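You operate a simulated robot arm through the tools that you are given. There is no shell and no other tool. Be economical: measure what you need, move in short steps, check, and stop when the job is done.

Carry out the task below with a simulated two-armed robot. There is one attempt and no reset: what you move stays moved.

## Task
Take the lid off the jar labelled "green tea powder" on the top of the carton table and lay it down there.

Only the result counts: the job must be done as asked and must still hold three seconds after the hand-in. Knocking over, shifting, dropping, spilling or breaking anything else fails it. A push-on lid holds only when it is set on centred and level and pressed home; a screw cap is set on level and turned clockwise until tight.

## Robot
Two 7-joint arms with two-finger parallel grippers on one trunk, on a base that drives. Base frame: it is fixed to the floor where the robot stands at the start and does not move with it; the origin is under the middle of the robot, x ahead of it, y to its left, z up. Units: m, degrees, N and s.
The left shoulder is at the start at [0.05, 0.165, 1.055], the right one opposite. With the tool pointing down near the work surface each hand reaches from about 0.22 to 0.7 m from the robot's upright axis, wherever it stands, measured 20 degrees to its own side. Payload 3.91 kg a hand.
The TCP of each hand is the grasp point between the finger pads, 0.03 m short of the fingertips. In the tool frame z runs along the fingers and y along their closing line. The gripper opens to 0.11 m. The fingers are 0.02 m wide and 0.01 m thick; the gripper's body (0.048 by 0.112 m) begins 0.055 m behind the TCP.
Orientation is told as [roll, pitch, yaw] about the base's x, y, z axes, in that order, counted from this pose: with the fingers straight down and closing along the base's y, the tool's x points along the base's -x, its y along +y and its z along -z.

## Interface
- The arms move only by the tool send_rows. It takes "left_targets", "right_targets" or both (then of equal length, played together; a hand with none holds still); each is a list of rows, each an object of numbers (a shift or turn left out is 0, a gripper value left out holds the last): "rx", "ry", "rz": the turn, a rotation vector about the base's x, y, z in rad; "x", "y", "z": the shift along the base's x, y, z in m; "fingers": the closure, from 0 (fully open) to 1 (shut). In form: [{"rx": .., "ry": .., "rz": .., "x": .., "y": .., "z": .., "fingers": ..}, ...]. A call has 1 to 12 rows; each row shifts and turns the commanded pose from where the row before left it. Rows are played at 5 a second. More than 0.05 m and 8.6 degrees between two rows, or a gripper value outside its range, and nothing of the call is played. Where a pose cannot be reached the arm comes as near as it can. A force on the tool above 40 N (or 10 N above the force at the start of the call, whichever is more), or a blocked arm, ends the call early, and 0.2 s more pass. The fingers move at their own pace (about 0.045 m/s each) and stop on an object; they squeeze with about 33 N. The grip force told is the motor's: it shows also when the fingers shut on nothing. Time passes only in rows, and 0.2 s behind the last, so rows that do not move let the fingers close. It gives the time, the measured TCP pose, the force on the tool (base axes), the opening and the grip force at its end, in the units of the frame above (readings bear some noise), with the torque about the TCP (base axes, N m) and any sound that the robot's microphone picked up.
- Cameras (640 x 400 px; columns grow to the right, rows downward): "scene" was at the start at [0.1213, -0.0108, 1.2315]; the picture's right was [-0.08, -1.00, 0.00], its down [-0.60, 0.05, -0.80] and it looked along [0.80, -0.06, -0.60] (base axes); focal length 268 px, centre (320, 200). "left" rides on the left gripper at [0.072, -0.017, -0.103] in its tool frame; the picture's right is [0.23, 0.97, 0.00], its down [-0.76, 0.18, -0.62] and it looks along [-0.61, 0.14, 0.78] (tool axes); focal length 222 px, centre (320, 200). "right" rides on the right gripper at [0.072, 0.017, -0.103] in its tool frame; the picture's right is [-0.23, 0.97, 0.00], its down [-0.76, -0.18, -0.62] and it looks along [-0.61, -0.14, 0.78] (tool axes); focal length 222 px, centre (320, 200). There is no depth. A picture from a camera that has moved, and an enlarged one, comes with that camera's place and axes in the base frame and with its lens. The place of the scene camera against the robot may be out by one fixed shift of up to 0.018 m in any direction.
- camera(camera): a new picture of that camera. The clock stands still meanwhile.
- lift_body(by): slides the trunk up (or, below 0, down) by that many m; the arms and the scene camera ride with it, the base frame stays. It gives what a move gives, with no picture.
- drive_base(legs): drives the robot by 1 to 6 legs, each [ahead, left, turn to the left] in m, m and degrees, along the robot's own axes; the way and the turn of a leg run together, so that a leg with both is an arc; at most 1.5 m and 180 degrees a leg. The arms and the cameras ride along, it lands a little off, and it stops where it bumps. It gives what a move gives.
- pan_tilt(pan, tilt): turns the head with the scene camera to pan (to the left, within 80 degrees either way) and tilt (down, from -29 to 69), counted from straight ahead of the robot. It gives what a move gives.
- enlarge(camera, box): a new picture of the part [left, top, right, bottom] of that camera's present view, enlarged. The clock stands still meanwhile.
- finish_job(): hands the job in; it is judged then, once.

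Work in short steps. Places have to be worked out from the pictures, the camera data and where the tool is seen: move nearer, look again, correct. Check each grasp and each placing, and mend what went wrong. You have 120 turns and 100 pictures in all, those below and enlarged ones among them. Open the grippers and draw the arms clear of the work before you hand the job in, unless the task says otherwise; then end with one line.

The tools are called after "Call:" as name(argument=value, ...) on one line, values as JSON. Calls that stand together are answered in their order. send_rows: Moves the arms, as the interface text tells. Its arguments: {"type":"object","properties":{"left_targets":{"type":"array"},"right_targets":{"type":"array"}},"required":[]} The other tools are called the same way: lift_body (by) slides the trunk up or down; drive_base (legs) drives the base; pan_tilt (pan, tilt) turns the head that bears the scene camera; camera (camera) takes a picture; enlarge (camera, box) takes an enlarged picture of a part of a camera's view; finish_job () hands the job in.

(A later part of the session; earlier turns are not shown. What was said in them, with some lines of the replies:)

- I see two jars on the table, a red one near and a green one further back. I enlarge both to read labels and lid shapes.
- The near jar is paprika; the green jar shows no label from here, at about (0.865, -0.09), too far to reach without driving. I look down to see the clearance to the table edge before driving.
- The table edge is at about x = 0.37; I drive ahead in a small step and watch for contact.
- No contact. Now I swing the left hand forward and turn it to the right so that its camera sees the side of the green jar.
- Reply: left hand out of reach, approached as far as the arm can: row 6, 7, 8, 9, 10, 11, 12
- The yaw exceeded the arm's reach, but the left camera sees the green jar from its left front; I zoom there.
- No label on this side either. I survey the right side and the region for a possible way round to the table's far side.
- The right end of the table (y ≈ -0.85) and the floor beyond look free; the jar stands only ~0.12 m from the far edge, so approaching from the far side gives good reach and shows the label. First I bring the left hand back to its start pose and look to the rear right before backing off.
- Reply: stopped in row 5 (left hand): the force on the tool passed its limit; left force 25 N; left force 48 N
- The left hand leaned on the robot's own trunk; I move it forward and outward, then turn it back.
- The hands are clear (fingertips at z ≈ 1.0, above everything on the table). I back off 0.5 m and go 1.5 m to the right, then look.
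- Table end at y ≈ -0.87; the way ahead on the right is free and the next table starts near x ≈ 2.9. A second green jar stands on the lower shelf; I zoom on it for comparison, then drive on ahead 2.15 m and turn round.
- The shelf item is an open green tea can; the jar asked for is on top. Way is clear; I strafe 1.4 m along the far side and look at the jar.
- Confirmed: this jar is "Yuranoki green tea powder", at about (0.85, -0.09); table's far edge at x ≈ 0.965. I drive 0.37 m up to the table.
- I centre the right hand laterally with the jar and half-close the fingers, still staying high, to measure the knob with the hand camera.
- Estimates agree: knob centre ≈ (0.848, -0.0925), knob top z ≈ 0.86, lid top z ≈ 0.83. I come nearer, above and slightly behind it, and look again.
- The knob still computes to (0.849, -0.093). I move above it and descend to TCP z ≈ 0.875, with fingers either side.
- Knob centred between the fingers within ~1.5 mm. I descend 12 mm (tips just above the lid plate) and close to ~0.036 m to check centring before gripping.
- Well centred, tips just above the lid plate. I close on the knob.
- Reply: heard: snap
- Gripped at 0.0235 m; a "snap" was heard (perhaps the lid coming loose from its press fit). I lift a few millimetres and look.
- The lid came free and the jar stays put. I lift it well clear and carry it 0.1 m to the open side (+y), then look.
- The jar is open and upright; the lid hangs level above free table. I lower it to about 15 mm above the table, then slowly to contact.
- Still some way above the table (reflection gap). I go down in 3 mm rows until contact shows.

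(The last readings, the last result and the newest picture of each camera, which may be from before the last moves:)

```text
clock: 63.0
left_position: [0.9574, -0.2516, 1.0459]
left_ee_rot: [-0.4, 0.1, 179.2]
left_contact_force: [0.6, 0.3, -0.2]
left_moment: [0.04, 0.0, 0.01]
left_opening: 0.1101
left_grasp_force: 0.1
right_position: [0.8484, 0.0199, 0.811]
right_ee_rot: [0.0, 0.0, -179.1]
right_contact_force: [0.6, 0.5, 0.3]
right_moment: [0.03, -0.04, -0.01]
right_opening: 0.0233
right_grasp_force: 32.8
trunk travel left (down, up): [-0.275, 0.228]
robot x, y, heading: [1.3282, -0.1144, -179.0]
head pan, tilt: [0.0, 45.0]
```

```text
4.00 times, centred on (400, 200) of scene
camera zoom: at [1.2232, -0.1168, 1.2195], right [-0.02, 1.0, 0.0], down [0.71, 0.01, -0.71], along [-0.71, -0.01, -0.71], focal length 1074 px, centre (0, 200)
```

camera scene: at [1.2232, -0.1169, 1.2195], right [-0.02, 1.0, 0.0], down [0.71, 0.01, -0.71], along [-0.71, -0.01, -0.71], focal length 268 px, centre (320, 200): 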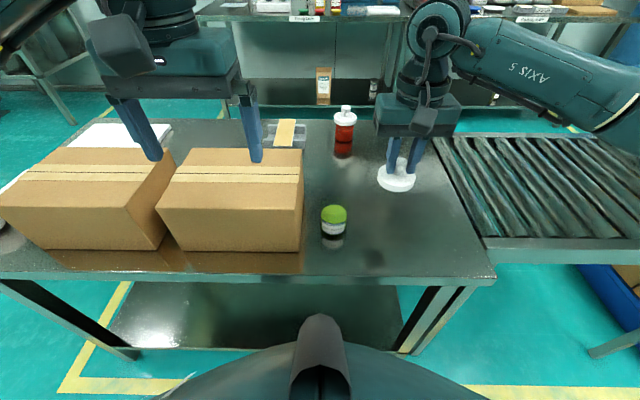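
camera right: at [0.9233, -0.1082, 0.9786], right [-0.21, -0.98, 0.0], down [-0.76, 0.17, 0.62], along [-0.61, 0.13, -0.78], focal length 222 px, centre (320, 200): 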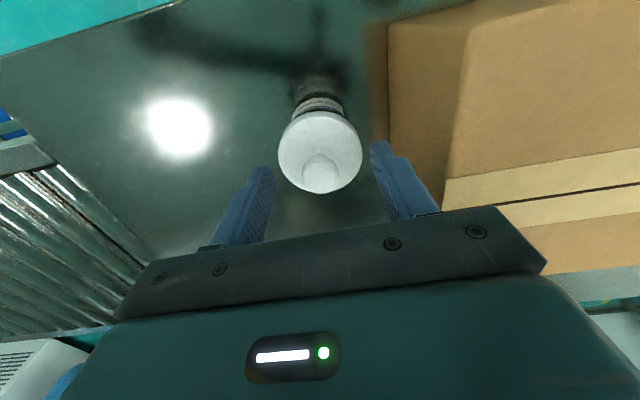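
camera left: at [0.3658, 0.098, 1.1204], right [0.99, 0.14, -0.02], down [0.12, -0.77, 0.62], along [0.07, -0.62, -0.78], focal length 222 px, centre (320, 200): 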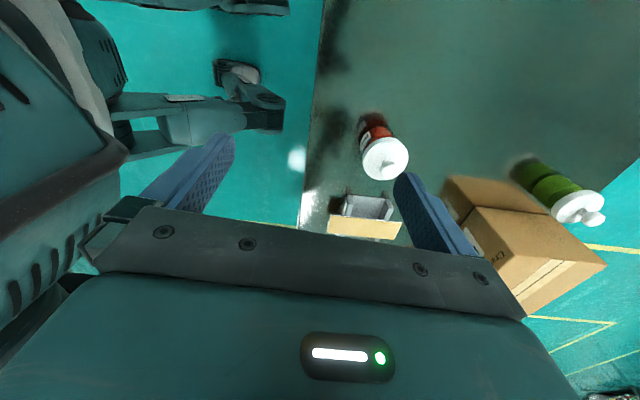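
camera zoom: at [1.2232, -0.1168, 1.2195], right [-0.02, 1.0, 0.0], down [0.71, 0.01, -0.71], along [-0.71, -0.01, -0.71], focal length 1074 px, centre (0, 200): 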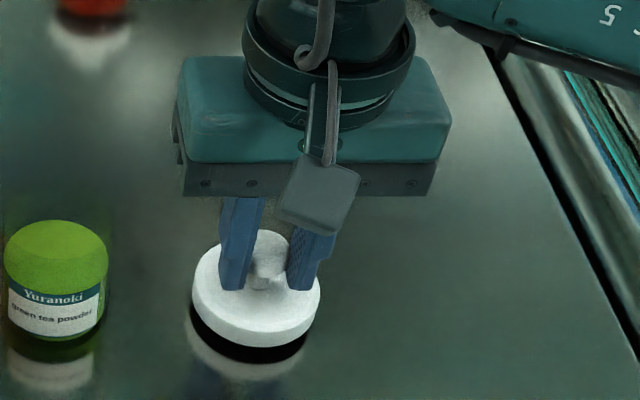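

Call:
send_rows(right_targets=[{"z": -0.002}, {"z": -0.002}, {"z": -0.002}, {}])

Call:
enlarge(camera="scene", box=[340, 150, 460, 250])

```text
clock: 64.0
left_position: [0.9584, -0.2516, 1.0476]
left_ee_rot: [-0.4, 0.0, 179.3]
left_contact_force: [-0.1, -0.1, 0.3]
left_moment: [0.04, 0.0, 0.02]
left_opening: 0.11
left_grasp_force: 0.2
right_position: [0.8471, 0.0192, 0.8057]
right_ee_rot: [-0.1, 0.0, -179.1]
right_contact_force: [-0.1, -0.1, 0.6]
right_moment: [-0.01, 0.01, -0.05]
right_opening: 0.0236
right_grasp_force: 32.5
trunk travel left (down, up): [-0.275, 0.228]
robot x, y, heading: [1.3293, -0.1107, -179.2]
head pan, tilt: [0.0, 45.0]
```

```text
4.00 times, centred on (400, 200) of scene
camera zoom: at [1.2232, -0.1168, 1.2195], right [-0.02, 1.0, 0.0], down [0.71, 0.01, -0.71], along [-0.71, -0.01, -0.71], focal length 1074 px, centre (0, 200)
```

zoom: 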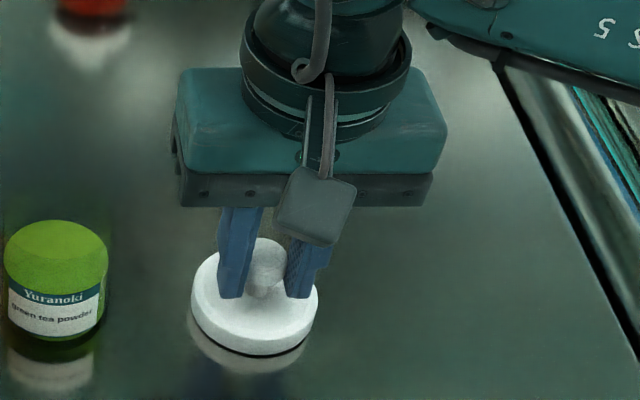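

The dark gap has nearly vanished (a few mm left). I go on in 1 mm rows.

Call:
send_rows(right_targets=[{"z": -0.001}, {"z": -0.001}, {"z": -0.001}, {}])

Call:
enlarge(camera="scene", box=[370, 190, 430, 240])

```text
clock: 65.0
left_position: [0.9585, -0.2525, 1.0477]
left_ee_rot: [-0.4, 0.0, 179.2]
left_contact_force: [0.4, 0.4, 0.4]
left_moment: [0.01, 0.01, -0.02]
left_opening: 0.11
left_grasp_force: 0.1
right_position: [0.8487, 0.0188, 0.8054]
right_ee_rot: [-0.1, -0.2, -179.1]
right_contact_force: [-0.3, 3.0, 12.0]
right_moment: [-0.21, -0.07, -0.02]
right_opening: 0.0236
right_grasp_force: 33.0
trunk travel left (down, up): [-0.275, 0.228]
robot x, y, heading: [1.326, -0.1117, -178.8]
head pan, tilt: [0.0, 45.0]
```

```text
8.00 times, centred on (400, 215) of scene
camera zoom: at [1.2241, -0.1168, 1.2198], right [-0.02, 1.0, 0.0], down [0.71, 0.01, -0.71], along [-0.71, -0.01, -0.71], focal length 2148 px, centre (-320, 80)
```

zoom: 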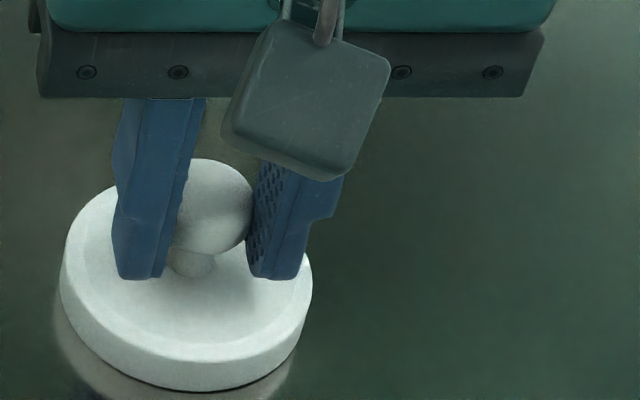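

Contact: 12 N upward, the lid stands on the table. I raise 2 mm of command to relieve the load, open, and lift straight up.

Call:
send_rows(right_targets=[{"z": 0.0015}, {"fingers": 0.6}, {}, {}])

Call:
enlarge(camera="scene", box=[360, 170, 440, 240])

```text
clock: 66.0
left_position: [0.9581, -0.252, 1.0461]
left_ee_rot: [-0.4, 0.0, 179.3]
left_contact_force: [-0.9, -0.4, -0.1]
left_moment: [-0.02, 0.01, 0.0]
left_opening: 0.11
left_grasp_force: 0.0
right_position: [0.848, 0.0205, 0.804]
right_ee_rot: [0.0, 0.0, -179.1]
right_contact_force: [-0.4, 0.4, -0.1]
right_moment: [0.03, -0.01, 0.01]
right_opening: 0.0442
right_grasp_force: 0.0
trunk travel left (down, up): [-0.275, 0.228]
robot x, y, heading: [1.3323, -0.1106, -179.2]
head pan, tilt: [0.0, 45.0]
```

```text
5.71 times, centred on (400, 205) of scene
camera zoom: at [1.2232, -0.1168, 1.2195], right [-0.02, 1.0, 0.0], down [0.71, 0.01, -0.71], along [-0.71, -0.01, -0.71], focal length 1534 px, centre (-137, 171)
```

zoom: 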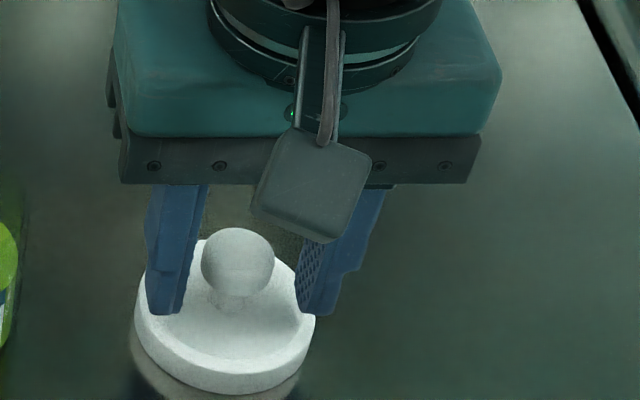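

The lid is free and lies flat. I lift straight up, draw the hand back and check.

Call:
send_rows(right_targets=[{"z": 0.02}, {"z": 0.04}, {"z": 0.05}, {"z": 0.05}, {"z": 0.04, "x": 0.03, "fingers": 0}, {"x": 0.04, "y": 0.02}, {"x": 0.02}, {}])

Call:
camera(camera="scene")

Call:
enlarge(camera="scene", box=[300, 140, 440, 260])

```text
clock: 67.8
left_position: [0.957, -0.2506, 1.0449]
left_ee_rot: [-0.4, 0.1, 179.3]
left_contact_force: [0.5, -1.4, -0.8]
left_moment: [-0.04, -0.02, 0.0]
left_opening: 0.1101
left_grasp_force: 0.1
right_position: [0.9388, 0.0393, 1.0037]
right_ee_rot: [0.1, 0.0, -179.2]
right_contact_force: [-0.5, -0.3, -0.4]
right_moment: [0.02, 0.0, 0.0]
right_opening: 0.11
right_grasp_force: 0.1
trunk travel left (down, up): [-0.275, 0.228]
robot x, y, heading: [1.3291, -0.1134, -179.1]
head pan, tilt: [0.0, 45.0]
```

```text
59 pictures are left
camera scene: at [1.2232, -0.1169, 1.2195], right [-0.02, 1.0, 0.0], down [0.71, 0.01, -0.71], along [-0.71, -0.01, -0.71], focal length 268 px, centre (320, 200)
```

scene: 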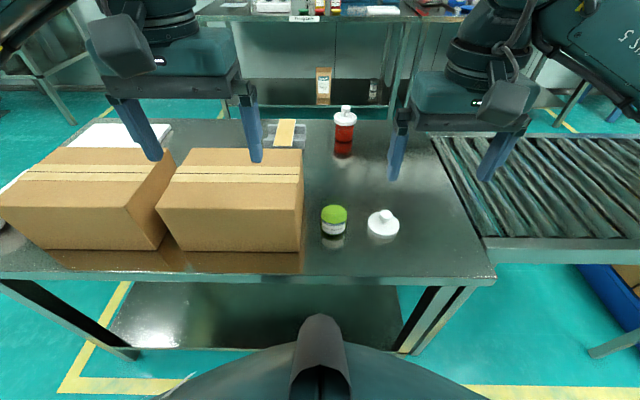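

```text
3.33 times, centred on (370, 200) of scene
camera zoom: at [1.2232, -0.1169, 1.2195], right [-0.02, 1.0, 0.0], down [0.71, 0.01, -0.71], along [-0.71, -0.01, -0.71], focal length 895 px, centre (153, 200)
```

zoom: 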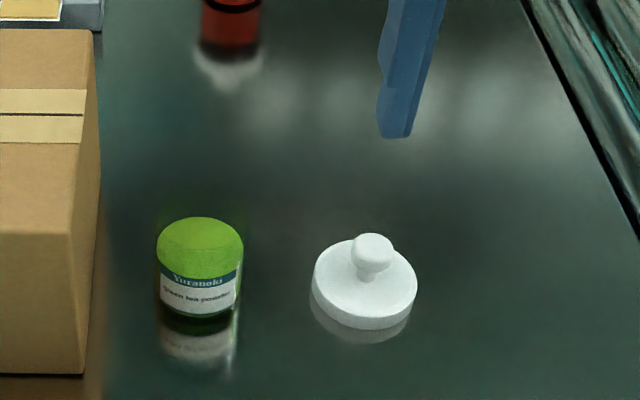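

The jar stands open and upright, and the lid lies flat on the table beside it. Both grippers are open and clear of the work, so I hand in.

Call:
finish_job()

```text
The job is handed in.
```

The lid is off the "green tea powder" jar and lies flat beside it on top of the carton table; the jar is upright and nothing else was moved.
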